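You operate a simulated robot arm through the tools that you are given. There is no shell and no other tool. Be economical: measure what you need, move in short steps, check, and stop when the job is done.

The job below is to be done with a simulated two-armed robot. You get a single attempt, and the scene is never put back.

Task
Hold the sleeve board steady and iron the orange sash on medium.
Fine: wait for the green lamp; never leave the iron lying on the cloth: it goes on its rest; switch off. Set down upright: iron. What is to be rubbed or washed off counts as gone when no trace of it is left.
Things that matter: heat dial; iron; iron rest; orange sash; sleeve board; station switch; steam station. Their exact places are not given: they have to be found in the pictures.

Only the result counts: the job must be done as asked and must still hold three seconds after the hand-in. Knocking over, shifting, dropping, spilling or breaking anything else fails it. Flat cloth is picked up by pressing the open fingertips on it (5 to 10 N) and closing them slowly along it; thin cloth reads only 2 to 8 mm in the jaws.

Robot
Two 7-joint arms with two-finger parallel grippers on one trunk, on a base that drives. Base frame: it is fixed to the floor where the robot stands at the start and does not move with it; the origin is under the middle of the robot, x ahead of it, y to its left, z up. Lengths are in mm, angles in rad, forces in N, time in s.
The left shoulder is at the start at [60, 147, 543], the right one opposite. With the tool pointing down near the work surface each hand reaches from about 100 to 520 mm from the robot's upright axis, wherever it stands, measured 20 degrees to its own side. Places, roughly: heat dial [600, -100, 1000]; iron rest [900, 300, 900]; station switch [600, 0, 1000]; steam station [700, -100, 1000]. Payload 3.43 kg a hand.
The TCP of each hand is the grasp point between the finger pads, 30 mm short of the fingertips. In the tool frame z runs along the fingers and y along their closing line. Largest opening 94 mm; finger width 28, thickness 10; the body of the gripper, 50 by 96 mm, starts 55 mm behind the TCP.
Orientation is that of the tool frame in the base frame, as [roll, pitch, yaw] about the fixed x, y, z axes, in that order (R = Rz(yaw) Ry(pitch) Rx(roll)). With the fingers straight down and closing along the base's y, the tool's x points along the base's -x, its y along +y and its z along -z.

Tools
- The arms move only by the tool nudge_tool. It takes "left_moves", "right_moves" or both (then of equal length, played together; a hand with none holds still); each is one flat list of numbers, 7 for each row, row after row: the shift along the tool's x, y, z in mm, then the turn, a rotation vector about the tool's x, y, z in rad, then the gripper command, from -1 (fully open) to 1 (shut), values between in proportion. In form: [dx, dy, dz, ax, ay, az, grip, dx, dy, dz, ax, ay, az, grip, ...]. A call has 1 to 20 rows; each row is the pose to reach, as a shift and turn from the pose commanded when the call began, along the tool's axes at that moment. Each row takes 0.2 s and may step no farther than 50 mm and 0.15 rad from the row before; otherwise, or with a gripper value out of range, the whole call is refused. A pose out of reach is approached as far as the arm can. The call stops where the force on the tool passes 40 N (or 10 N more than at its start, if that is more) or the arm is blocked; 0.2 s more then pass. The fingers move at their own pace (about 72 mm/s each) and stop on an object; they squeeze with about 44 N. The grip force told is the motor's: it shows also when the fingers shut on nothing. Time passes only in rows, and 0.2 s behind the last, so rows that repeat a pose let the fingers close. It gives the time, the measured TCP pose, the force on the tool (base axes), the opening and the grip force at its end, in the units of the frame above (readings bear some noise), with the torque about the TCP (base axes, N m) and any sound that the robot's microphone picked up, and new pictures: "views" is both (left out), scene, wrist or none (wrist: the cameras of the hands that moved).
- Cameras (640 x 400 px; columns grow to the right, rows downward): "scene" is now at [62.9, 4.2, 1193.3]; the picture's right is [0.04, -1.00, 0.00], its down [-0.41, -0.02, -0.91] and it looks along [0.91, 0.04, -0.41] (base axes); focal length 240 px, centre (320, 200). "left" rides on the left gripper at [76, -14, -103] in its tool frame; the picture's right is [0.18, 0.98, 0.00], its down [-0.75, 0.14, -0.64] and it looks along [-0.63, 0.12, 0.77] (tool axes); focal length 243 px, centre (320, 200). "right" rides on the right gripper at [76, 14, -103] in its tool frame; the picture's right is [-0.18, 0.98, 0.00], its down [-0.75, -0.14, -0.64] and it looks along [-0.63, -0.12, 0.77] (tool axes); focal length 243 px, centre (320, 200).
- raise_lower(by): slides the trunk up (or, below 0, down) by that many mm; the arms and the scene camera ride with it, the base frame stays. It gives what a move gives, with no picture.
- drive_base(legs): drives the robot by 1 to 6 legs, each [ahead, left, turn to the left] in mm, mm and rad, along the robot's own axes; the way and the turn of a leg run together, so that a leg with both is an arc; at most 1500 mm and 3.142 rad a leg. The arms and the cameras ride along, it lands a little off, and it stops where it bumps. It gives what a move gives, and a new picture of the scene camera.
- pan_tilt(pan, tilt): turns the head with the scene camera to pan (to the left, within 1.501 rad either way) and tilt (down, from -0.506 to 1.204), counted from straight ahead of the robot. It gives what a move gives, and a new picture of the scene camera.
- probe_pixels(camera, pixels): for up to 12 pixels [column, row] of the newest picture of that camera ("zoom" is the newest enlarged one), the place [x, y, z] in the base frame of the surface seen there, good to about 2 mm. No time passes.
- close_up(camera, box): a new picture of the part [left, top, right, bottom] of that camera's present view, enlarged. No time passes.
- hand_in(): hands the job in; it is judged then, once.

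Go step by step. Measure first, check grasps and placings, and put right what went wrong. The budget is 80 turns and 260 pictures, counting those below and the enlarged ones. Unless the task says otherwise, let go and move clear before handing in, and close with one line.

The tools are called after "Request:" as name(argument=value, ...) on one line, values as JSON. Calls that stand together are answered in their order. nudge_tool: Moves the arms, as the interface text tells. Its arguments: {"type":"object","properties":{"left_moves":{"type":"array","items":{"type":"number"}},"right_moves":{"type":"array","items":{"type":"number"}},"views":{"type":"string","enum":["both","scene","wrist","none"]}},"required":[]} The other tools are called the same way: raise_lower (by) slides the trunk up or down; drive_base (legs) drives the base; pan_tilt (pan, tilt) turns the head that bears the scene camera; probe_pixels (camera, pixels) gives the place of the surface under pixels of a picture; close_up (camera, box) takes an enlarged picture of a part of a camera's view; hand_in () hands the job in.

At the start:

```text
time_s: 0.0
left_tool_pos: [315.3, 321.3, 1000.0]
left_tcp_rot: [3.141, 0.0, 3.141]
left_wrist_force: [0.6, 0.0, -1.0]
left_wrist_torque: [0.02, 0.0, 0.0]
left_finger_gap: 93.9
left_gripper_force: 0.1
right_tool_pos: [310.0, -33.5, 999.9]
right_tcp_rot: [-3.141, 0.002, -3.141]
right_wrist_force: [-0.6, -0.2, 0.4]
right_wrist_torque: [-0.02, 0.0, 0.0]
right_finger_gap: 94.0
right_gripper_force: 0.0
trunk travel left (down, up): [-250.0, 0.0]
robot x, y, heading: [-2.6, 2.8, 0.001]
head pan, tilt: [0.044, 0.422]
```

scene: 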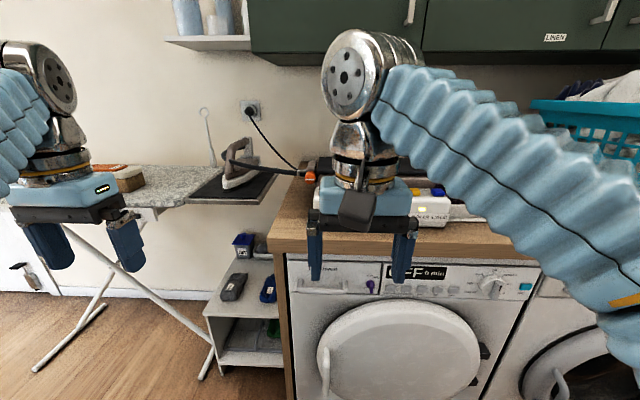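
right: 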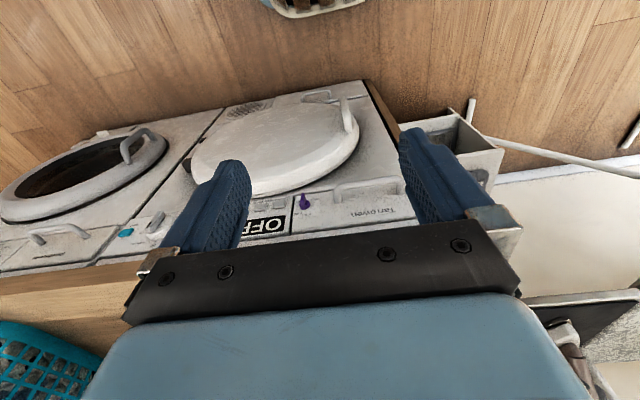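
left: 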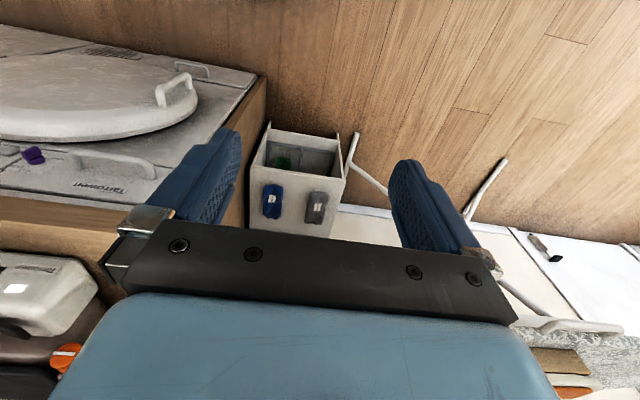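

The arms hide part of the scene; the iron on its rest is near pixel (238,170), the steam station near (430,205), the board on the left near (130,185). I look more closely and pan left.

Request:
close_up(camera="scene", box=[180, 90, 480, 278])

Request:
pan_tilt(pan=0.6, tilt=0.5)

```text
2.13 times, centred on (330, 184) of scene
```

zoom: 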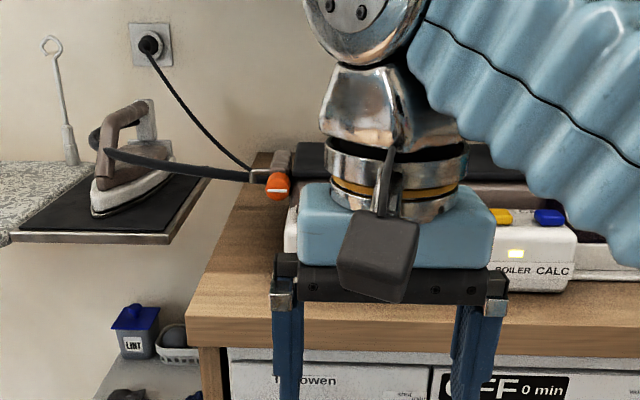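

```text
time_s: 1.0
left_tool_pos: [315.4, 323.1, 999.8]
left_tcp_rot: [-3.141, -0.001, 3.141]
left_wrist_force: [-0.7, 0.0, -0.2]
left_wrist_torque: [-0.04, 0.0, -0.02]
left_finger_gap: 94.0
left_gripper_force: 0.1
right_tool_pos: [310.3, -32.3, 999.9]
right_tcp_rot: [3.14, 0.002, 3.14]
right_wrist_force: [-0.1, 0.3, 0.2]
right_wrist_torque: [0.0, -0.03, -0.03]
right_finger_gap: 94.0
right_gripper_force: 0.1
trunk travel left (down, up): [-250.0, 0.0]
robot x, y, heading: [-2.1, -1.3, -0.0]
head pan, tilt: [0.6, 0.499]
```

scene: 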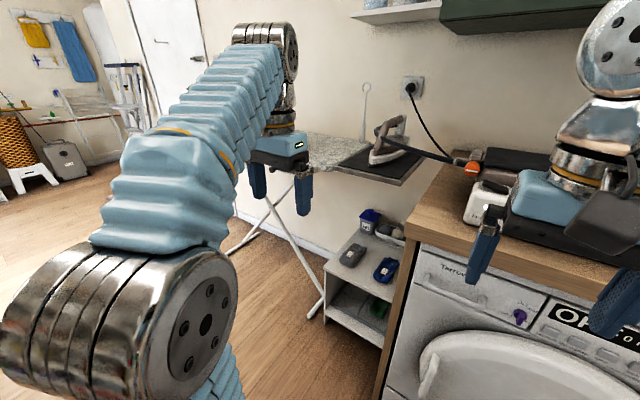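

Arms block the view of both work areas. I swing them outward.

Request:
nudge_tool(right_moves=[0, -50, 0, 0, 0, 0, -1, 0, -100, 0, 0, 0, 0, -1, 0, -150, 0, 0, 0, 0, -1, 0, -200, 0, 0, 0, 0, -1, 0, -250, 0, 0, 0, 0, -1], left_moves=[40, 20, 0, 0, 0, 0, -1, 80, 40, 0, 0, 0, 0, -1, 110, 70, 0, 0, 0, 0, -1, 130, 100, 0, 0, 0, 0, -1, 130, 130, 0, 0, 0, 0, -1], views="none")

Request:
pan_tilt(pan=0.1, tilt=0.45)

```text
time_s: 2.2
left_tool_pos: [184.3, 453.1, 998.3]
left_tcp_rot: [3.141, -0.001, -3.141]
left_wrist_force: [0.1, 0.3, -0.2]
left_wrist_torque: [0.0, 0.01, -0.02]
left_finger_gap: 94.0
left_gripper_force: 0.0
right_tool_pos: [308.8, -283.2, 1001.8]
right_tcp_rot: [3.14, 0.002, -3.141]
right_wrist_force: [0.6, -0.2, 0.5]
right_wrist_torque: [-0.02, 0.01, 0.01]
right_finger_gap: 94.0
right_gripper_force: 0.0
trunk travel left (down, up): [-250.0, 0.0]
robot x, y, heading: [-1.0, 3.5, 0.003]
head pan, tilt: [0.6, 0.499]
```

```text
time_s: 3.1
left_tool_pos: [184.8, 452.9, 997.8]
left_tcp_rot: [3.14, 0.0, 3.141]
left_wrist_force: [0.2, -0.2, -0.4]
left_wrist_torque: [0.01, -0.01, 0.0]
left_finger_gap: 93.8
left_gripper_force: 0.2
right_tool_pos: [309.2, -282.8, 1000.3]
right_tcp_rot: [3.139, 0.002, -3.141]
right_wrist_force: [0.0, 0.0, 0.5]
right_wrist_torque: [-0.02, 0.01, -0.02]
right_finger_gap: 94.1
right_gripper_force: 0.2
trunk travel left (down, up): [-250.0, 0.0]
robot x, y, heading: [0.1, -0.8, 0.002]
head pan, tilt: [0.099, 0.45]
```

scene: 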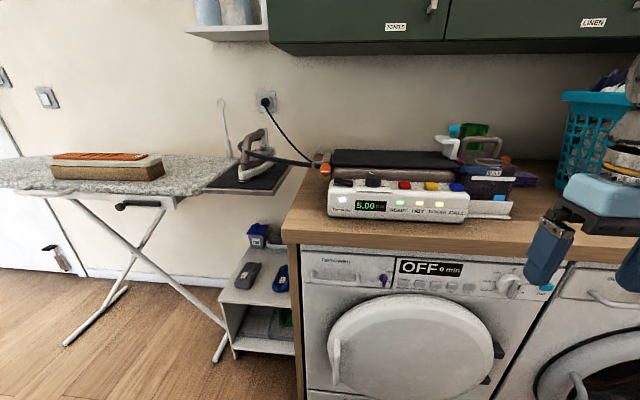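

Now station and sleeve board (with orange sash, ~ (105,165)) are visible. Closer looks.

Request:
close_up(camera="scene", box=[310, 140, 480, 246])

Request:
close_up(camera="scene", box=[30, 120, 190, 220])

Request:
close_up(camera="scene", box=[190, 90, 350, 190])

Request:
probe_pixels(camera="scene", pixels=[[55, 162], [160, 162], [105, 155], [62, 155], [143, 155], [100, 170], [150, 178], [220, 160], [242, 180], [280, 180], [250, 195], [10, 180]])

```text
3.76 times, centred on (395, 193) of scene
```

zoom: 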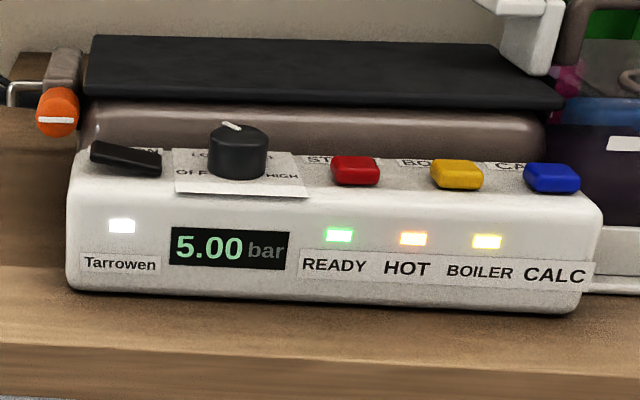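

```text
4.00 times, centred on (110, 170) of scene
```

zoom: 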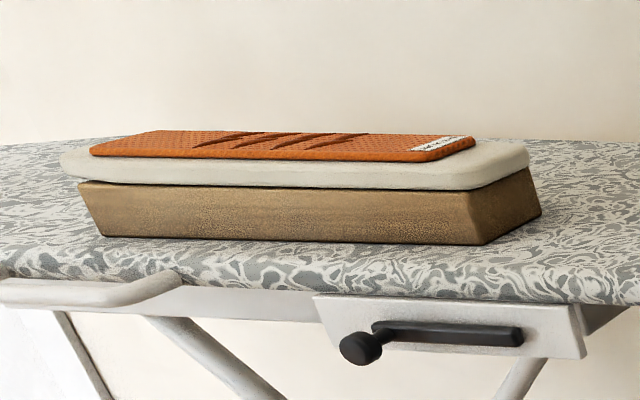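

```text
4.00 times, centred on (270, 140) of scene
```

zoom: 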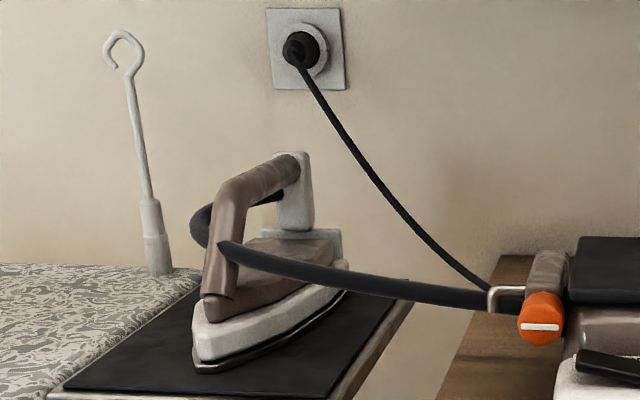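

```text
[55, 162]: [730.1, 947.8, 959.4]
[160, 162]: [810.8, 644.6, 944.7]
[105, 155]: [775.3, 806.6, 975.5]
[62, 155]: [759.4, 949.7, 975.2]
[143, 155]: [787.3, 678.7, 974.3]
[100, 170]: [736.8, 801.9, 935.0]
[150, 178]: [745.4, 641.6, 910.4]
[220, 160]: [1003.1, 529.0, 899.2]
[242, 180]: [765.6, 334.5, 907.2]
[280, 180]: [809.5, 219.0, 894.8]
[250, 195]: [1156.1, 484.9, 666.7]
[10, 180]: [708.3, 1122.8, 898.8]
```

The sash lies on a sleeve board near [775,810,975], the iron on its rest with its nose near [765,334]. Now I measure the station and iron.

Request:
probe_pixels(camera="scene", pixels=[[373, 175], [373, 182], [343, 182], [335, 180], [350, 183], [404, 185], [340, 205], [460, 212], [330, 228], [285, 222], [400, 165], [340, 187]])

Request:
probe_pixels(camera="zoom", pixels=[[235, 190], [270, 172], [290, 160], [305, 200], [215, 290], [200, 340], [330, 265], [225, 245], [65, 395], [310, 390], [205, 225], [540, 320]])

Request:
close_up(camera="scene", box=[330, 165, 410, 215])

```text
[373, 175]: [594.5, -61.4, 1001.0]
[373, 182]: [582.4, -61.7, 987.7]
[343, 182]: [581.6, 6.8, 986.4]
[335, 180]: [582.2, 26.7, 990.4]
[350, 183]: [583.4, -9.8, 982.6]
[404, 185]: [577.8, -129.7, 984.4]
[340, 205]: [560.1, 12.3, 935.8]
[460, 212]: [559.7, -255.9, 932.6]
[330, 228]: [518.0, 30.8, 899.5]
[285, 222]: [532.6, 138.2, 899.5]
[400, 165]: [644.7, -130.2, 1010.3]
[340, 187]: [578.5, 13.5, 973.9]
```

```text
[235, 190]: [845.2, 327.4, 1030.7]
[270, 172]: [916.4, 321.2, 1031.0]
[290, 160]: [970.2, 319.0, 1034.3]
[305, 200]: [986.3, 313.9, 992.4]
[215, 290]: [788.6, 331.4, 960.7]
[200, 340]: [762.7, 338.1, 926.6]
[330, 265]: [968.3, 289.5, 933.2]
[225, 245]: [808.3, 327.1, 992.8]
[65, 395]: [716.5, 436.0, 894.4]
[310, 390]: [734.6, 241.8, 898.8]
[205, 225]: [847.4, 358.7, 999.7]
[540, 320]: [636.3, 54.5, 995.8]
```

```text
8.00 times, centred on (370, 190) of scene
```

zoom: 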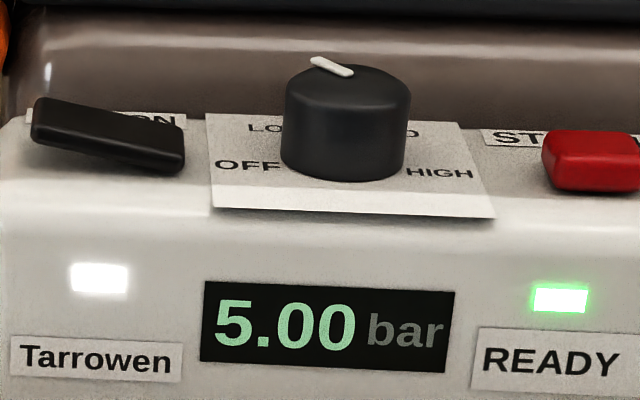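

The dial sits at about [600,-61,1000], its pointer appears at LOW; power is on and READY shows. I raise the right hand and drive closer to look from above.

Request:
nudge_tool(right_moves=[0, 0, -40, 0, 0, 0, -1, 0, 0, -80, 0, 0, 0, -1, 0, 0, -110, 0, 0, 0, -1], left_moves=[0, 0, -40, 0, 0, 0, -1, 0, 0, -80, 0, 0, 0, -1, 0, 0, -110, 0, 0, 0, -1], views="none")

Request:
drive_base(legs=[[150, 0, 0]])

```text
time_s: 3.9
left_tool_pos: [188.9, 453.4, 1002.2]
left_tcp_rot: [-3.141, 0.001, -3.14]
left_wrist_force: [0.2, 0.1, -0.7]
left_wrist_torque: [-0.01, 0.0, 0.01]
left_finger_gap: 93.9
left_gripper_force: 0.1
left hand out of reach, approached as far as the arm can: row 1, 2, 3
right_tool_pos: [310.0, -282.1, 1002.2]
right_tcp_rot: [3.14, 0.003, -3.139]
right_wrist_force: [0.2, -0.6, -0.1]
right_wrist_torque: [0.0, -0.01, 0.01]
right_finger_gap: 93.9
right_gripper_force: 0.1
right hand out of reach, approached as far as the arm can: row 1, 2, 3
trunk travel left (down, up): [-250.0, 0.0]
robot x, y, heading: [0.4, -1.4, -0.002]
head pan, tilt: [0.099, 0.45]
```

```text
time_s: 5.3
left_tool_pos: [336.7, 454.5, 1001.8]
left_tcp_rot: [-3.141, 0.004, 3.141]
left_wrist_force: [0.7, -0.2, -0.2]
left_wrist_torque: [0.0, -0.01, 0.01]
left_finger_gap: 93.7
left_gripper_force: 0.1
right_tool_pos: [454.9, -283.0, 1001.5]
right_tcp_rot: [3.14, 0.003, 3.139]
right_wrist_force: [-1.1, 0.2, 0.3]
right_wrist_torque: [-0.02, -0.01, 0.02]
right_finger_gap: 93.9
right_gripper_force: 0.0
trunk travel left (down, up): [-250.0, 0.0]
robot x, y, heading: [144.3, 0.7, -0.007]
head pan, tilt: [0.099, 0.45]
```

scene: 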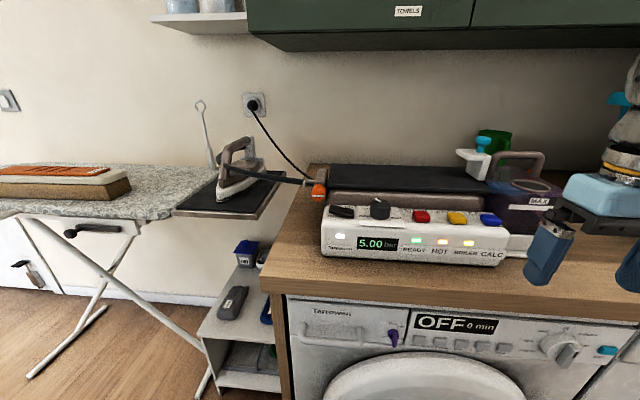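

The hands cannot rise beyond z≈1002 tool-down, so I'll need tilted tools. A closer look at the dial now.

Request:
close_up(camera="scene", box=[320, 180, 440, 255])

Request:
probe_pixels(camera="scene", pixels=[[380, 202], [380, 212], [372, 210], [389, 210], [343, 212], [335, 208], [351, 214], [420, 216]])

```text
5.33 times, centred on (380, 218) of scene
```

zoom: 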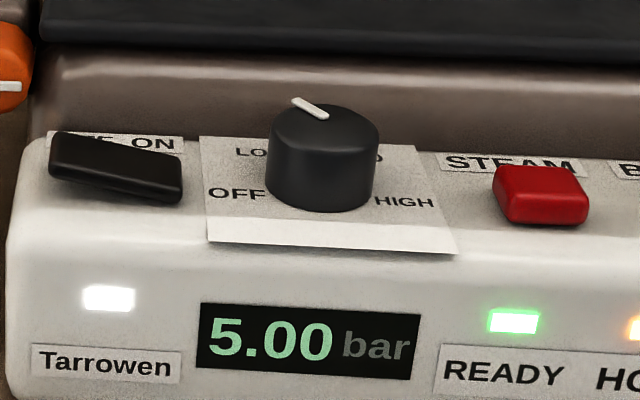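

```text
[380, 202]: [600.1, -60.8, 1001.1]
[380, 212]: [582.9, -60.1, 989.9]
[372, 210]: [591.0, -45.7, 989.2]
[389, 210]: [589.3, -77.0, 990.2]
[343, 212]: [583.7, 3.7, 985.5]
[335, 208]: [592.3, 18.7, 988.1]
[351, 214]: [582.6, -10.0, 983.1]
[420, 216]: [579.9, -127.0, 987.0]
```

I probe the pointer mark's two ends and the labels.

Request:
probe_pixels(camera="zoom", pixels=[[294, 101], [326, 117], [323, 128], [240, 152], [378, 152], [240, 193], [405, 202], [323, 205], [268, 140], [378, 145], [205, 215], [452, 235]])

```text
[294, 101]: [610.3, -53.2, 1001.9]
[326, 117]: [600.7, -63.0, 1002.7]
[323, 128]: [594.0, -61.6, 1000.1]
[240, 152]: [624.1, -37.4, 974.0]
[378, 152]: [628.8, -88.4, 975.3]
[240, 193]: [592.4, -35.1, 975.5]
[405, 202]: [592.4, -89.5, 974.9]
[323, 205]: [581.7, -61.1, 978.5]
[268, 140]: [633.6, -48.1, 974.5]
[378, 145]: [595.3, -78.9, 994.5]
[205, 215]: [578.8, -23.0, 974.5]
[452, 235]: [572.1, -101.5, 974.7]
```

Dial centre ≈[600,-62], top 1001, pointer at 45° left (LOW); MED is 45° right. I tilt the right tool forward 63° and bring it in front of the dial, half-closed.

Request:
nudge_tool(right_moves=[-5, 23, 0, 0, -0.1375, 0, -0.19, -10, 46, -5, 0, -0.275, 0, -0.19, -15, 69, -10, 0, -0.4125, 0, -0.19, -20, 92, -15, 0, -0.55, 0, -0.19, -30, 115, -20, 0, -0.6875, 0, -0.19, -40, 138, -30, 0, -0.825, 0, -0.19, -50, 161, -35, 0, -0.9625, 0, -0.19, -65, 183, -40, 0, -1.1, 0, -0.19], views="both")

```text
time_s: 7.1
left_tool_pos: [335.4, 455.0, 1001.2]
left_tcp_rot: [-3.141, 0.001, -3.141]
left_wrist_force: [0.0, -0.5, -0.4]
left_wrist_torque: [0.0, 0.0, -0.03]
left_finger_gap: 93.8
left_gripper_force: 0.1
right_tool_pos: [526.7, -114.0, 1040.7]
right_tcp_rot: [3.028, 1.081, 3.051]
right_wrist_force: [-0.3, -0.9, 0.7]
right_wrist_torque: [0.03, -0.01, 0.01]
right_finger_gap: 56.0
right_gripper_force: 0.1
trunk travel left (down, up): [-250.0, 0.0]
robot x, y, heading: [147.6, -0.7, -0.003]
head pan, tilt: [0.099, 0.45]
```

scene: 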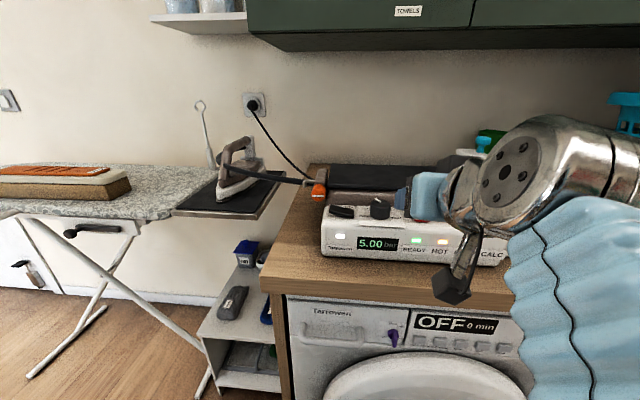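
right: 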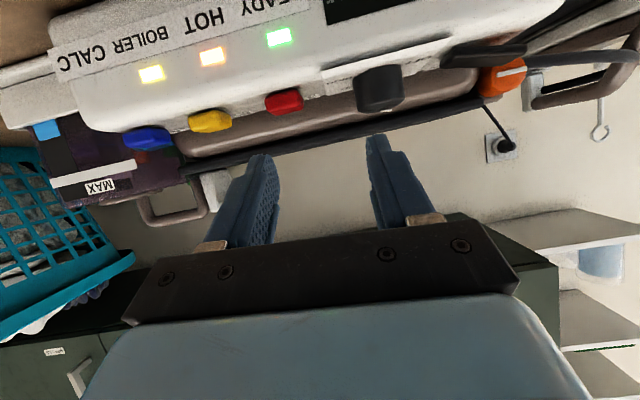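

The hand is tilted in front of the station, 14 mm off my target in y. Next I yaw left 0.67 rad while moving above the dial.

Request:
nudge_tool(right_moves=[-5, 8, 11, -0.119, 0, -0.061, -0.19, -11, 16, 21, -0.238, 0, -0.121, -0.19, -16, 24, 32, -0.357, 0, -0.182, -0.19, -21, 32, 42, -0.476, 0, -0.242, -0.19, -27, 40, 53, -0.595, 0, -0.303, -0.19, -27, 40, 53, -0.595, 0, -0.303, -0.19], views="both")

```text
time_s: 8.5
left_tool_pos: [336.9, 454.0, 1002.4]
left_tcp_rot: [-3.141, 0.001, -3.141]
left_wrist_force: [-0.5, 0.0, 0.5]
left_wrist_torque: [-0.01, 0.01, 0.01]
left_finger_gap: 93.8
left_gripper_force: 0.1
right_tool_pos: [580.4, -59.1, 1042.9]
right_tcp_rot: [-3.14, 1.104, -2.473]
right_wrist_force: [-0.1, -0.4, 0.1]
right_wrist_torque: [0.02, 0.01, -0.02]
right_finger_gap: 56.0
right_gripper_force: 0.0
trunk travel left (down, up): [-250.0, 0.0]
robot x, y, heading: [148.2, -3.1, -0.001]
head pan, tilt: [0.099, 0.45]
```

scene: 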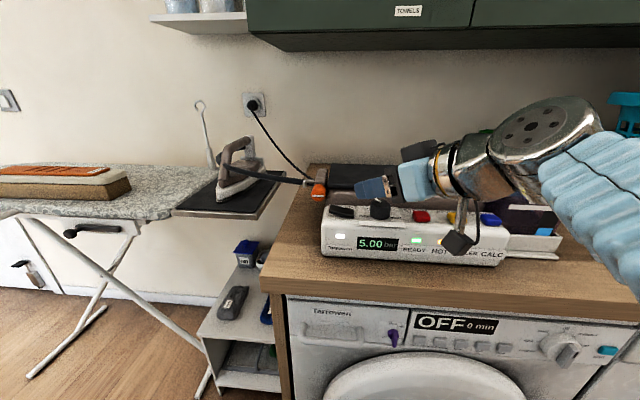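
right: 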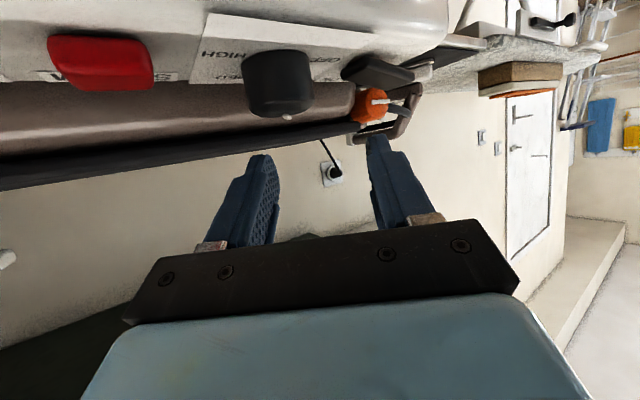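

The hand settled at [580,-59,1043], yaw 0.67. I shift onto the dial axis and descend to z≈1004.

Request:
nudge_tool(right_moves=[1.8, -14.7, -3.5, 0, 0, 0, -0.19, 1.8, -14.7, -3.5, 0, 0, 0, -0.19, 18, -14.7, 5, 0, 0, 0, -0.19, 35.7, -14.7, 13.7, 0, 0, 0, -0.19, 35.7, -14.7, 13.7, 0, 0, 0, -0.19], views="both")

Request:
close_up(camera="scene", box=[320, 170, 440, 245])

```text
time_s: 9.7
left_tool_pos: [335.2, 453.2, 1002.7]
left_tcp_rot: [-3.139, 0.004, 3.14]
left_wrist_force: [-0.3, -0.5, -0.7]
left_wrist_torque: [0.0, -0.03, 0.03]
left_finger_gap: 94.2
left_gripper_force: 0.1
right_tool_pos: [585.5, -73.4, 1005.4]
right_tcp_rot: [-3.136, 1.104, -2.473]
right_wrist_force: [-7.4, -3.6, 7.3]
right_wrist_torque: [-0.11, -0.31, -0.22]
right_finger_gap: 54.6
right_gripper_force: 0.0
trunk travel left (down, up): [-250.0, 0.0]
robot x, y, heading: [146.9, -1.4, -0.003]
head pan, tilt: [0.099, 0.45]
```

scene: 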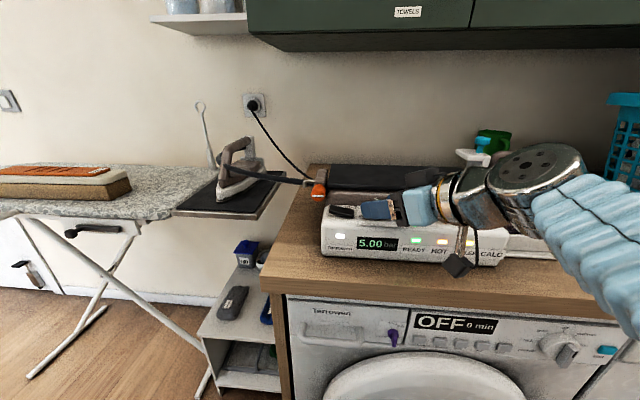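
right: 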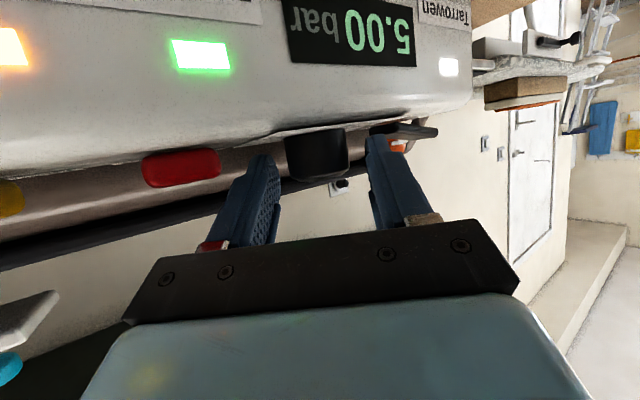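

```text
5.33 times, centred on (380, 208) of scene
```

zoom: 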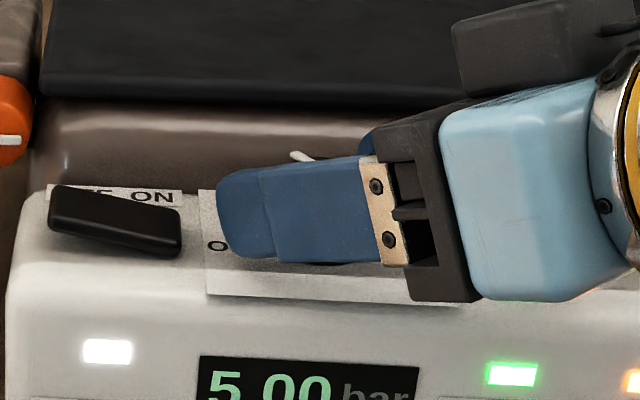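

A light contact (about 10 N) — a fingertip likely touches the boiler body behind. I back off 6 mm and close on the dial.

Request:
nudge_tool(right_moves=[-0.4, 0, -5.8, 0, 0, 0, -0.19, -0.4, 0, -5.8, 0, 0, 0, 0.1, -0.4, 0, -5.8, 0, 0, 0, 0.5, -0.4, 0, -5.8, 0, 0, 0, 0.5], views="wrist")

Request:
close_up(camera="scene", box=[320, 170, 440, 245])

```text
time_s: 10.7
left_tool_pos: [335.3, 452.6, 1003.1]
left_tcp_rot: [-3.14, 0.002, 3.141]
left_wrist_force: [0.1, -0.3, -0.1]
left_wrist_torque: [0.02, -0.03, 0.02]
left_finger_gap: 94.0
left_gripper_force: 0.0
right_tool_pos: [583.8, -76.3, 1005.8]
right_tcp_rot: [3.14, 1.103, -2.477]
right_wrist_force: [-1.5, 2.1, -5.7]
right_wrist_torque: [0.48, -0.21, 0.06]
right_finger_gap: 35.3
right_gripper_force: 45.1
trunk travel left (down, up): [-250.0, 0.0]
robot x, y, heading: [148.1, -3.8, -0.003]
head pan, tilt: [0.099, 0.45]
```

right: 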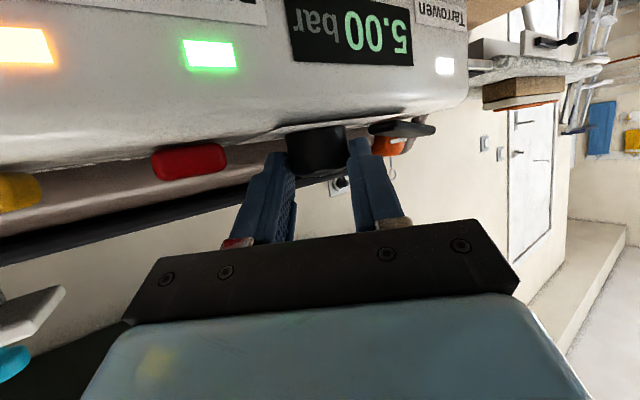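

```text
5.33 times, centred on (380, 208) of scene
```

zoom: 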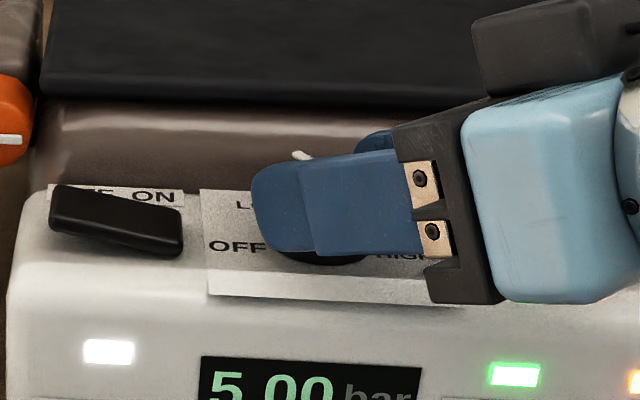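

The dial is gripped (gap 35 mm, 45 N). I turn it clockwise 45° about its axis first, then check.

Request:
nudge_tool(right_moves=[-0.1, 2.7, 0.2, 0.1167, 0, 0.0594, 0.5, -0.3, 5.4, 0.6, 0.2335, 0, 0.1188, 0.5, -0.7, 8.0, 1.4, 0.35, 0, 0.1783, 0.5, -1.3, 10.5, 2.5, 0.467, 0, 0.2377, 0.5, -2.0, 12.8, 3.9, 0.5837, 0, 0.2971, 0.5, -2.8, 14.8, 5.5, 0.6996, 0, 0.3561, 0.5, -2.8, 14.8, 5.5, 0.6996, 0, 0.3561, 0.5], views="none")

Request:
close_up(camera="scene", box=[320, 170, 440, 245])

```text
time_s: 11.9
left_tool_pos: [335.9, 455.8, 1001.9]
left_tcp_rot: [3.141, 0.004, 3.142]
left_wrist_force: [0.4, 0.0, 1.0]
left_wrist_torque: [-0.01, 0.0, -0.01]
left_finger_gap: 93.8
left_gripper_force: 0.0
right_tool_pos: [579.0, -69.7, 1010.4]
right_tcp_rot: [2.794, 1.033, 2.985]
right_wrist_force: [2.3, 8.9, -3.5]
right_wrist_torque: [-0.54, -0.34, 0.21]
right_finger_gap: 37.0
right_gripper_force: 44.9
trunk travel left (down, up): [-250.0, 0.0]
robot x, y, heading: [151.9, 1.4, -0.001]
head pan, tilt: [0.099, 0.45]
stopped in row 6 (right hand): the arm was blocked; the commanded pose is now the measured one
```

```text
5.33 times, centred on (380, 208) of scene
```

zoom: 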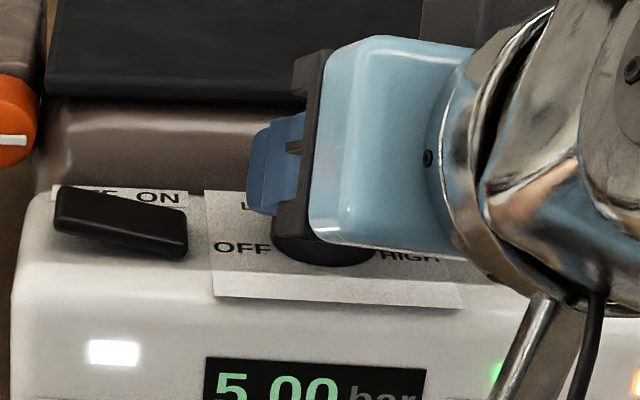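

The turn was blocked partway with the tool slightly rolled. I release, lift clear and look at the dial.

Request:
nudge_tool(right_moves=[0, 0, 0, 0, 0, 0, -0.15, 0, 0, 0, 0, 0, 0, -0.15, -15, 0, -10, 0, 0, 0, -0.15, -30, 0, -25, 0, 0, 0, -0.15, -40, 0, -60, 0, 0, 0, -0.15, -40, 0, -60, 0, 0, 0, -0.15], views="scene")

Request:
close_up(camera="scene", box=[320, 170, 440, 245])

```text
time_s: 13.3
left_tool_pos: [336.0, 453.4, 1001.6]
left_tcp_rot: [-3.141, 0.002, -3.142]
left_wrist_force: [-0.2, -0.5, -0.1]
left_wrist_torque: [0.01, 0.03, -0.01]
left_finger_gap: 94.2
left_gripper_force: 0.2
right_tool_pos: [546.1, -86.3, 1074.3]
right_tcp_rot: [2.792, 1.036, 2.981]
right_wrist_force: [-0.1, -0.2, 0.1]
right_wrist_torque: [-0.01, 0.01, -0.02]
right_finger_gap: 54.0
right_gripper_force: 0.0
trunk travel left (down, up): [-250.0, 0.0]
robot x, y, heading: [144.8, 1.3, 0.002]
head pan, tilt: [0.099, 0.45]
```

scene: 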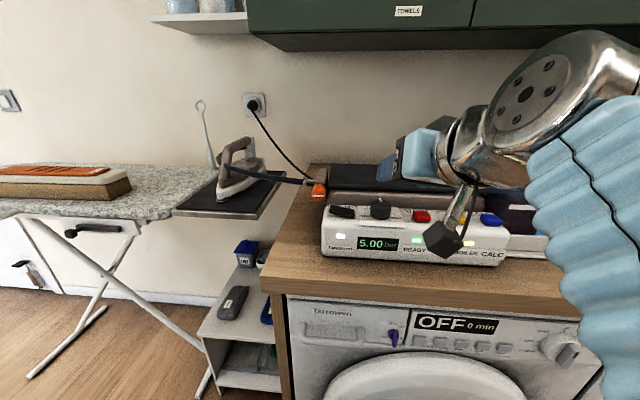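

```text
5.33 times, centred on (380, 208) of scene
```

zoom: 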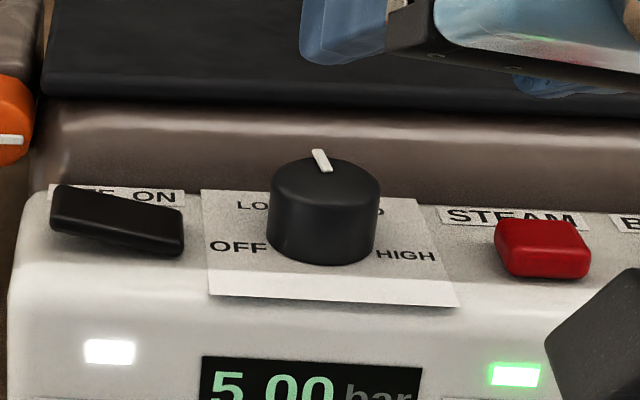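

The dial turned ~25° and is free, pointer now ~20° left. I straighten the tool (yaw 0.3), regrasp the dial, and close.

Request:
nudge_tool(right_moves=[7, 3, 24, -0.027, -0.013, -0.112, -0.15, 13.4, 5.8, 48.8, -0.054, -0.026, -0.225, -0.15, 13.4, 5.8, 48.8, -0.054, -0.026, -0.225, -0.15, 28, 3, 57, -0.054, -0.026, -0.225, -0.15, 42.6, 0, 65, -0.054, -0.026, -0.225, -0.15, 42.6, 0, 65, -0.054, -0.026, -0.225, -0.15, 42.6, 0, 65, -0.054, -0.026, -0.225, 0.2, 42.6, 0, 65, -0.054, -0.026, -0.225, 0.5, 42.6, 0, 65, -0.054, -0.026, -0.225, 0.5], views="none")

Request:
close_up(camera="scene", box=[320, 170, 440, 245])

```text
time_s: 15.3
left_tool_pos: [336.8, 454.7, 1001.1]
left_tcp_rot: [-3.141, 0.004, 3.141]
left_wrist_force: [0.1, 1.0, -0.6]
left_wrist_torque: [0.02, -0.02, 0.01]
left_finger_gap: 94.0
left_gripper_force: 0.0
right_tool_pos: [579.6, -68.1, 1004.2]
right_tcp_rot: [3.139, 1.1, -2.845]
right_wrist_force: [-2.9, 11.7, -6.0]
right_wrist_torque: [0.56, -0.72, 0.25]
right_finger_gap: 34.7
right_gripper_force: 44.9
trunk travel left (down, up): [-250.0, 0.0]
robot x, y, heading: [146.0, 4.1, 0.001]
head pan, tilt: [0.099, 0.45]
```

```text
5.33 times, centred on (380, 208) of scene
```

zoom: 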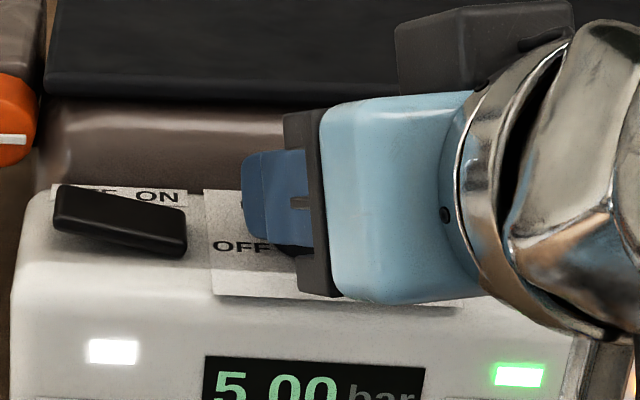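

Grasped straight at yaw 0.3. I turn clockwise 40° in slower steps.

Request:
nudge_tool(right_moves=[0, 1.5, 0.05, 0.0624, 0, 0.0318, 0.5, -0.1, 2.9, 0.2, 0.1248, 0, 0.0635, 0.5, -0.2, 4.4, 0.4, 0.1872, 0, 0.0953, 0.5, -0.4, 5.8, 0.7, 0.2495, 0, 0.127, 0.5, -0.6, 7.2, 1.1, 0.3119, 0, 0.1588, 0.5, -0.8, 8.6, 1.6, 0.3743, 0, 0.1905, 0.5, -1.1, 9.9, 2.2, 0.4367, 0, 0.2223, 0.5, -1.5, 11.2, 2.9, 0.4991, 0, 0.254, 0.5, -1.8, 12.4, 3.6, 0.5615, 0, 0.2858, 0.5, -2.2, 13.5, 4.4, 0.6238, 0, 0.3175, 0.5, -2.2, 13.5, 4.4, 0.6238, 0, 0.3175, 0.5], views="none")

Request:
close_up(camera="scene", box=[320, 170, 440, 245])

```text
time_s: 16.6
left_tool_pos: [338.2, 454.9, 1002.2]
left_tcp_rot: [-3.142, 0.001, -3.14]
left_wrist_force: [-0.2, -0.8, 1.4]
left_wrist_torque: [0.01, 0.0, 0.02]
left_finger_gap: 94.1
left_gripper_force: 0.1
right_tool_pos: [577.6, -67.0, 1008.9]
right_tcp_rot: [2.858, 1.035, 2.925]
right_wrist_force: [20.1, -2.1, -10.0]
right_wrist_torque: [-0.94, -0.86, -0.14]
right_finger_gap: 36.9
right_gripper_force: 44.9
trunk travel left (down, up): [-250.0, 0.0]
robot x, y, heading: [144.2, -3.5, -0.002]
head pan, tilt: [0.099, 0.45]
stopped in row 6 (right hand): the arm was blocked; the commanded pose is now the measured one
```

```text
5.33 times, centred on (380, 208) of scene
```

zoom: 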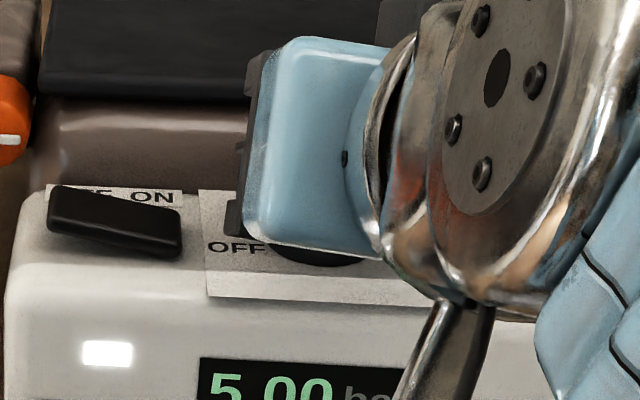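

The right wrist reaches its limit near yaw 0.1. I release, lift and check the dial angle.

Request:
nudge_tool(right_moves=[0, 0, 0, 0, 0, 0, -0.1, 0, 0, 0, 0, 0, 0, -0.1, -15, 0, -10, 0, 0, 0, -0.1, -30, 0, -25, 0, 0, 0, -0.1, -40, 0, -60, 0, 0, 0, -0.1, -40, 0, -60, 0, 0, 0, -0.1], views="none")

Request:
close_up(camera="scene", box=[320, 170, 440, 245])

```text
time_s: 18.0
left_tool_pos: [336.3, 453.2, 1001.9]
left_tcp_rot: [3.141, 0.004, 3.141]
left_wrist_force: [-0.2, -0.3, -0.5]
left_wrist_torque: [0.01, -0.02, 0.0]
left_finger_gap: 93.9
left_gripper_force: 0.0
right_tool_pos: [544.6, -75.9, 1074.8]
right_tcp_rot: [2.859, 1.04, 2.924]
right_wrist_force: [0.5, 0.8, -0.3]
right_wrist_torque: [-0.01, -0.04, -0.04]
right_finger_gap: 51.9
right_gripper_force: 0.1
trunk travel left (down, up): [-250.0, 0.0]
robot x, y, heading: [145.5, -1.3, 0.002]
head pan, tilt: [0.099, 0.45]
```

```text
5.33 times, centred on (380, 208) of scene
```

zoom: 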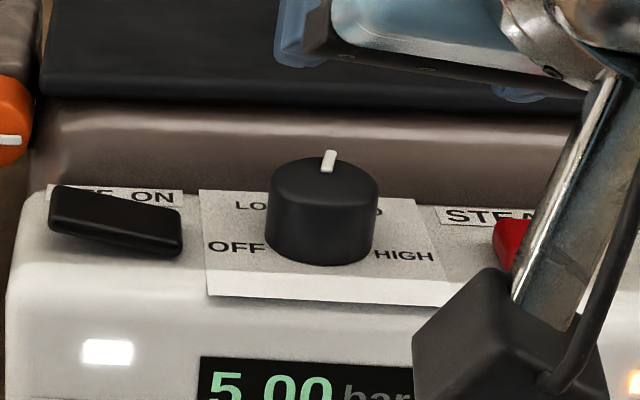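

The pointer has passed straight ahead; I probe it for the exact angle.

Request:
probe_pixels(camera="zoom", pixels=[[330, 153], [327, 170], [326, 166]])

```text
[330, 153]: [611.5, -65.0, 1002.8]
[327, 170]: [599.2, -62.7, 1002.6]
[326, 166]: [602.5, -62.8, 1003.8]
```

Pointer at −10.6°; about 34° more is needed. I regrasp at yaw 0.85 so the turn stays inside the wrist range.

Request:
nudge_tool(right_moves=[1.5, -1.4, 8.8, -0.109, 0.003, -0.085, 0.0, 3, -2.9, 17.6, -0.219, 0.005, -0.169, 0.0, 4.6, -4.3, 26.5, -0.328, 0.007, -0.254, 0.0, 6.1, -5.7, 35.3, -0.438, 0.01, -0.339, 0.0, 7.7, -7.2, 44.1, -0.547, 0.012, -0.423, 0.0, 9.2, -8.6, 52.9, -0.657, 0.015, -0.508, 0.0, 9.2, -8.6, 52.9, -0.657, 0.015, -0.508, 0.0, 9.2, -8.6, 52.9, -0.657, 0.015, -0.508, 0.0], views="none")

Request:
close_up(camera="scene", box=[320, 170, 440, 245])

```text
time_s: 19.8
left_tool_pos: [336.6, 454.9, 1002.7]
left_tcp_rot: [-3.141, 0.001, -3.14]
left_wrist_force: [-0.3, 0.3, -0.2]
left_wrist_torque: [0.03, -0.02, -0.02]
left_finger_gap: 94.1
left_gripper_force: 0.0
right_tool_pos: [585.5, -79.7, 1037.9]
right_tcp_rot: [-3.133, 1.102, -2.283]
right_wrist_force: [0.3, -0.1, -0.6]
right_wrist_torque: [-0.03, -0.01, 0.01]
right_finger_gap: 46.9
right_gripper_force: 0.1
trunk travel left (down, up): [-250.0, 0.0]
robot x, y, heading: [147.9, 3.4, -0.008]
head pan, tilt: [0.099, 0.45]
```

```text
5.33 times, centred on (380, 208) of scene
```

zoom: 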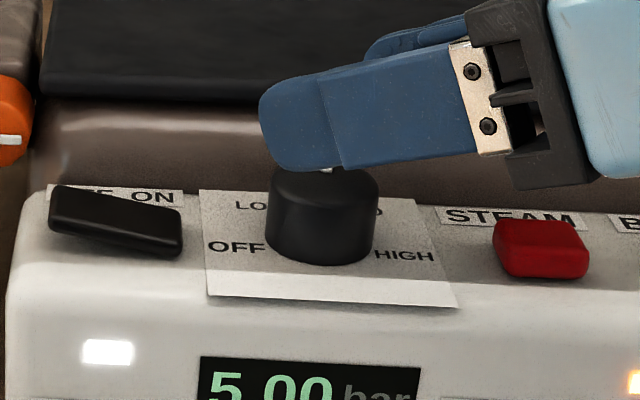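

Aligned above the dial; I descend 33 mm and close.

Request:
nudge_tool(right_moves=[15, 1, 7.5, 0, 0, 0, 0.0, 29.4, 1, 15, 0, 0, 0, 0.0, 29.4, 1, 15, 0, 0, 0, 0.0, 29.4, 1, 15, 0, 0, 0, 0.3, 29.4, 1, 15, 0, 0, 0, 0.5, 29.4, 1, 15, 0, 0, 0, 0.5], views="none")

Request:
close_up(camera="scene", box=[320, 170, 440, 245])

```text
time_s: 21.2
left_tool_pos: [335.9, 453.1, 1001.3]
left_tcp_rot: [3.141, 0.002, 3.141]
left_wrist_force: [0.2, 0.2, 0.4]
left_wrist_torque: [-0.02, -0.01, 0.06]
left_finger_gap: 94.0
left_gripper_force: 0.1
right_tool_pos: [585.4, -79.1, 1005.4]
right_tcp_rot: [-3.135, 1.102, -2.285]
right_wrist_force: [7.8, -7.0, 1.8]
right_wrist_torque: [0.14, -0.73, -0.22]
right_finger_gap: 35.3
right_gripper_force: 45.1
trunk travel left (down, up): [-250.0, 0.0]
robot x, y, heading: [147.6, -1.5, -0.003]
head pan, tilt: [0.099, 0.45]
```

```text
5.33 times, centred on (380, 208) of scene
```

zoom: 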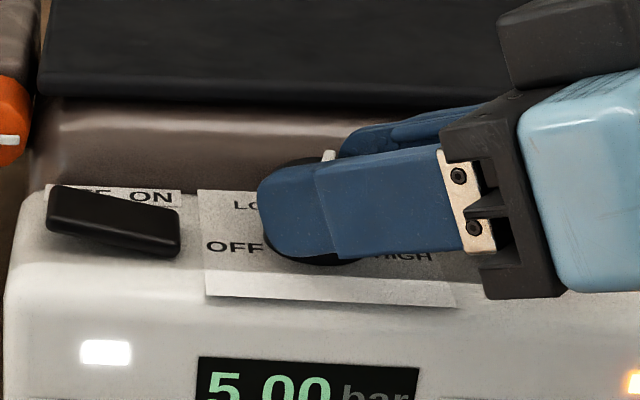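

Good grip (35 mm). Turn clockwise 0.63 rad in small steps.

Request:
nudge_tool(right_moves=[0, 1.5, 0.05, 0.0624, 0, 0.0318, 0.5, -0.1, 2.9, 0.2, 0.1248, 0, 0.0635, 0.5, -0.2, 4.4, 0.4, 0.1872, 0, 0.0953, 0.5, -0.4, 5.8, 0.7, 0.2495, 0, 0.127, 0.5, -0.6, 7.2, 1.1, 0.3119, 0, 0.1588, 0.5, -0.8, 8.6, 1.6, 0.3743, 0, 0.1905, 0.5, -1.1, 9.9, 2.2, 0.4367, 0, 0.2223, 0.5, -1.5, 11.2, 2.9, 0.4991, 0, 0.254, 0.5, -1.8, 12.4, 3.6, 0.5615, 0, 0.2858, 0.5, -1.8, 12.4, 3.6, 0.5615, 0, 0.2858, 0.5], views="none")

Request:
close_up(camera="scene", box=[320, 170, 440, 245])

```text
time_s: 23.5
left_tool_pos: [333.8, 454.8, 1002.5]
left_tcp_rot: [-3.14, 0.005, 3.141]
left_wrist_force: [0.8, 0.6, 0.6]
left_wrist_torque: [-0.03, -0.01, 0.01]
left_finger_gap: 94.1
left_gripper_force: 0.1
right_tool_pos: [579.5, -69.3, 1005.3]
right_tcp_rot: [2.982, 1.084, -3.022]
right_wrist_force: [-14.7, 6.0, 5.3]
right_wrist_torque: [-0.54, 0.31, 0.26]
right_finger_gap: 36.2
right_gripper_force: 44.7
trunk travel left (down, up): [-250.0, 0.0]
robot x, y, heading: [146.7, 0.3, -0.005]
head pan, tilt: [0.099, 0.45]
stopped in row 10 (right hand): the force on the tool passed its limit at 41 N (the readings are from after the stop); the commanded pose is now the measured one
```

```text
5.33 times, centred on (380, 208) of scene
```

zoom: 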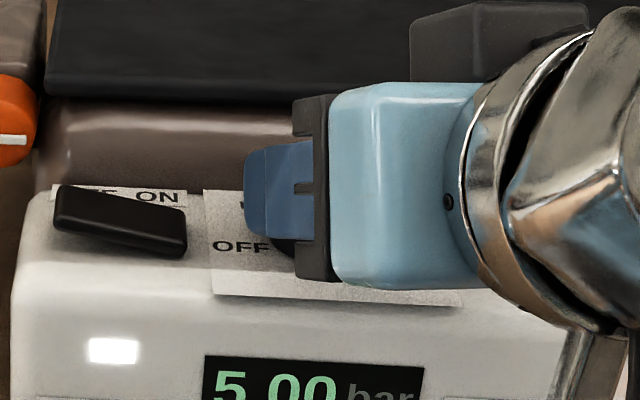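

Likely turned nearly all the way. I release, lift, and check the pointer.

Request:
nudge_tool(right_moves=[0, 0, 0, 0, 0, 0, -0.1, 0, 0, 0, 0, 0, 0, -0.1, -15, 0, -10, 0, 0, 0, -0.1, -30, 0, -25, 0, 0, 0, -0.1, -40, 0, -60, 0, 0, 0, -0.1, -40, 0, -60, 0, 0, 0, -0.1], views="none")

Request:
close_up(camera="scene", box=[320, 170, 440, 245])

```text
time_s: 24.9
left_tool_pos: [335.7, 454.2, 1000.8]
left_tcp_rot: [-3.14, 0.003, 3.141]
left_wrist_force: [0.3, 0.7, 0.1]
left_wrist_torque: [0.0, 0.01, -0.02]
left_finger_gap: 94.1
left_gripper_force: 0.0
right_tool_pos: [549.5, -84.7, 1066.8]
right_tcp_rot: [2.978, 1.08, -3.028]
right_wrist_force: [-1.0, -1.0, 0.4]
right_wrist_torque: [-0.01, -0.03, 0.0]
right_finger_gap: 51.4
right_gripper_force: 0.0
trunk travel left (down, up): [-250.0, 0.0]
robot x, y, heading: [145.4, 1.0, 0.005]
head pan, tilt: [0.099, 0.45]
```

```text
5.33 times, centred on (380, 208) of scene
```

zoom: 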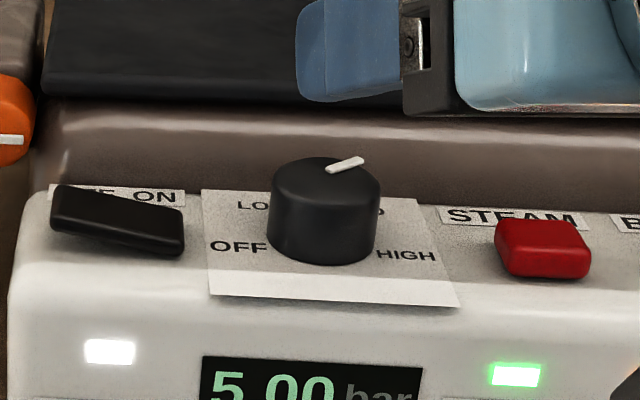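

Request:
probe_pixels(camera="zoom", pixels=[[361, 160], [329, 169], [345, 165], [380, 211]])

Request:
close_up(camera="scene", box=[355, 185, 405, 216])

```text
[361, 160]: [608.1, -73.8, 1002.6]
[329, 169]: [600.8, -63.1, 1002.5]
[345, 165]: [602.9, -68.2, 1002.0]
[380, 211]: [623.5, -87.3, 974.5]
```

```text
12.80 times, centred on (380, 200) of scene
```

zoom: 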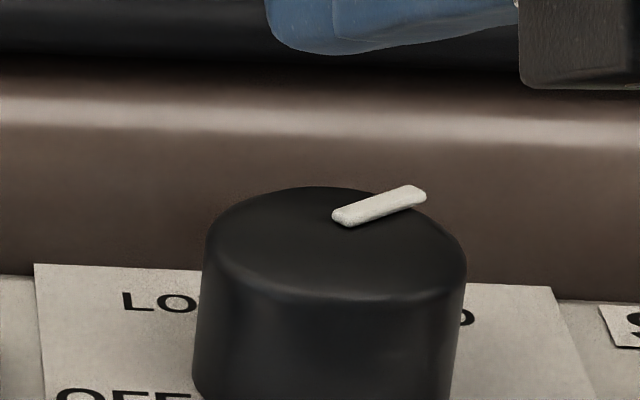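

The pointer is at −55°, past MED (labels sit near ±36° and ±108°). I regrasp at yaw 0.3 and will turn back about 20°.

Request:
nudge_tool(right_moves=[4, 3, 21, 0, -0.006, -0.044, 0.0, 8.5, 5.5, 42.5, -0.002, -0.012, -0.088, 0.0, 8.5, 5.5, 42.5, -0.002, -0.012, -0.088, 0.0, 24, 4, 50.5, -0.002, -0.012, -0.088, 0.0, 39, 2.8, 58.6, -0.002, -0.012, -0.088, 0.0, 39, 2.8, 58.6, -0.002, -0.012, -0.088, 0.0, 39, 2.8, 58.6, -0.002, -0.012, -0.088, 0.3, 39, 2.8, 58.6, -0.002, -0.012, -0.088, 0.5, 39, 2.8, 58.6, -0.002, -0.012, -0.088, 0.5], views="none")

```text
time_s: 26.9
left_tool_pos: [335.0, 455.4, 1001.6]
left_tcp_rot: [-3.139, 0.005, 3.141]
left_wrist_force: [-0.8, 0.0, -0.4]
left_wrist_torque: [0.01, -0.01, -0.03]
left_finger_gap: 93.8
left_gripper_force: 0.0
right_tool_pos: [581.0, -68.2, 1006.3]
right_tcp_rot: [-3.136, 1.101, -2.836]
right_wrist_force: [-5.2, 13.1, -7.1]
right_wrist_torque: [0.61, -0.63, 0.29]
right_finger_gap: 35.0
right_gripper_force: 45.4
trunk travel left (down, up): [-250.0, 0.0]
robot x, y, heading: [147.6, -1.0, -0.003]
head pan, tilt: [0.099, 0.45]
```

Gripped. Turn back counter-clockwise 0.35 rad, release, lift.

Request:
nudge_tool(right_moves=[0, -1.5, 0.05, -0.0624, 0, -0.0318, 0.5, -0.1, -2.9, 0.2, -0.1248, 0, -0.0635, 0.5, -0.2, -4.4, 0.4, -0.1872, 0, -0.0953, 0.5, -0.4, -5.8, 0.7, -0.2495, 0, -0.127, 0.5, -0.6, -7.2, 1.1, -0.3119, 0, -0.1588, 0.5, -0.6, -7.2, 1.1, -0.3119, 0, -0.1588, 0.5, -0.6, -7.2, 1.1, -0.3119, 0, -0.1588, 0.0, -0.6, -7.2, 1.1, -0.3119, 0, -0.1588, -0.05, -18, -7.2, -8, -0.3119, 0, -0.1588, -0.05, -40, -7.2, -30, -0.3119, 0, -0.1588, -0.05, -60, -7.2, -60, -0.3119, 0, -0.1588, -0.05], views="none")

Request:
close_up(camera="scene", box=[320, 170, 440, 245])

```text
time_s: 29.3
left_tool_pos: [336.1, 454.6, 1002.0]
left_tcp_rot: [-3.141, 0.003, -3.139]
left_wrist_force: [-0.2, 0.0, -0.3]
left_wrist_torque: [-0.02, 0.03, 0.0]
left_finger_gap: 93.9
left_gripper_force: 0.0
right_tool_pos: [559.3, -84.9, 1086.4]
right_tcp_rot: [-3.138, 1.1, -2.489]
right_wrist_force: [0.9, -0.2, -0.4]
right_wrist_torque: [0.01, 0.02, -0.01]
right_finger_gap: 49.6
right_gripper_force: 0.0
trunk travel left (down, up): [-250.0, 0.0]
robot x, y, heading: [144.9, 0.9, 0.002]
head pan, tilt: [0.099, 0.45]
```

```text
5.33 times, centred on (380, 208) of scene
```

zoom: 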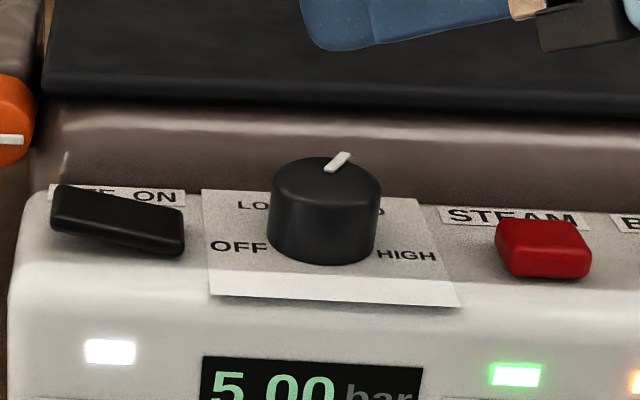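

The dial now points at MED (~−37°) and READY is still green. Next I survey the floor obstacles and iron for driving left.

Request:
probe_pixels(camera="scene", pixels=[[30, 376], [100, 310], [205, 335], [200, 390], [272, 290], [240, 205], [175, 212], [100, 215], [10, 200], [255, 215], [347, 203], [320, 185]])

Request:
close_up(camera="scene", box=[170, 120, 340, 226])

```text
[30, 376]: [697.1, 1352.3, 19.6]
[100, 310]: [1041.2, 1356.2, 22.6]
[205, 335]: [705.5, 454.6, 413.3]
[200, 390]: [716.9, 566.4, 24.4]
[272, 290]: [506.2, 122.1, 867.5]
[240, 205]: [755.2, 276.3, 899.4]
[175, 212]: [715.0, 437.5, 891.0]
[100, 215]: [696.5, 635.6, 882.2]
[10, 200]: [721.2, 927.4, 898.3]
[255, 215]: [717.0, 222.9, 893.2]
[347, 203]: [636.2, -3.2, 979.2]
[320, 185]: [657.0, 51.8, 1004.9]
```

```text
3.76 times, centred on (255, 173) of scene
```

zoom: 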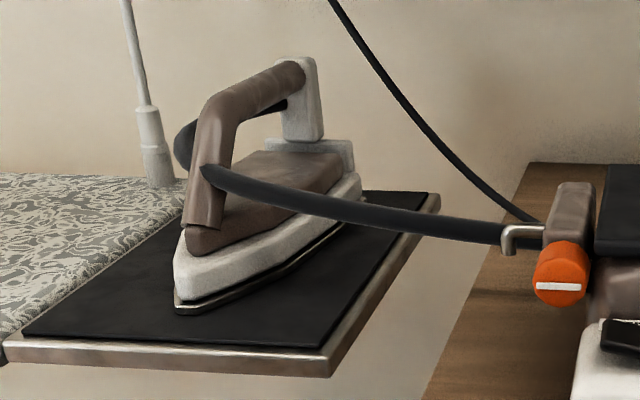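

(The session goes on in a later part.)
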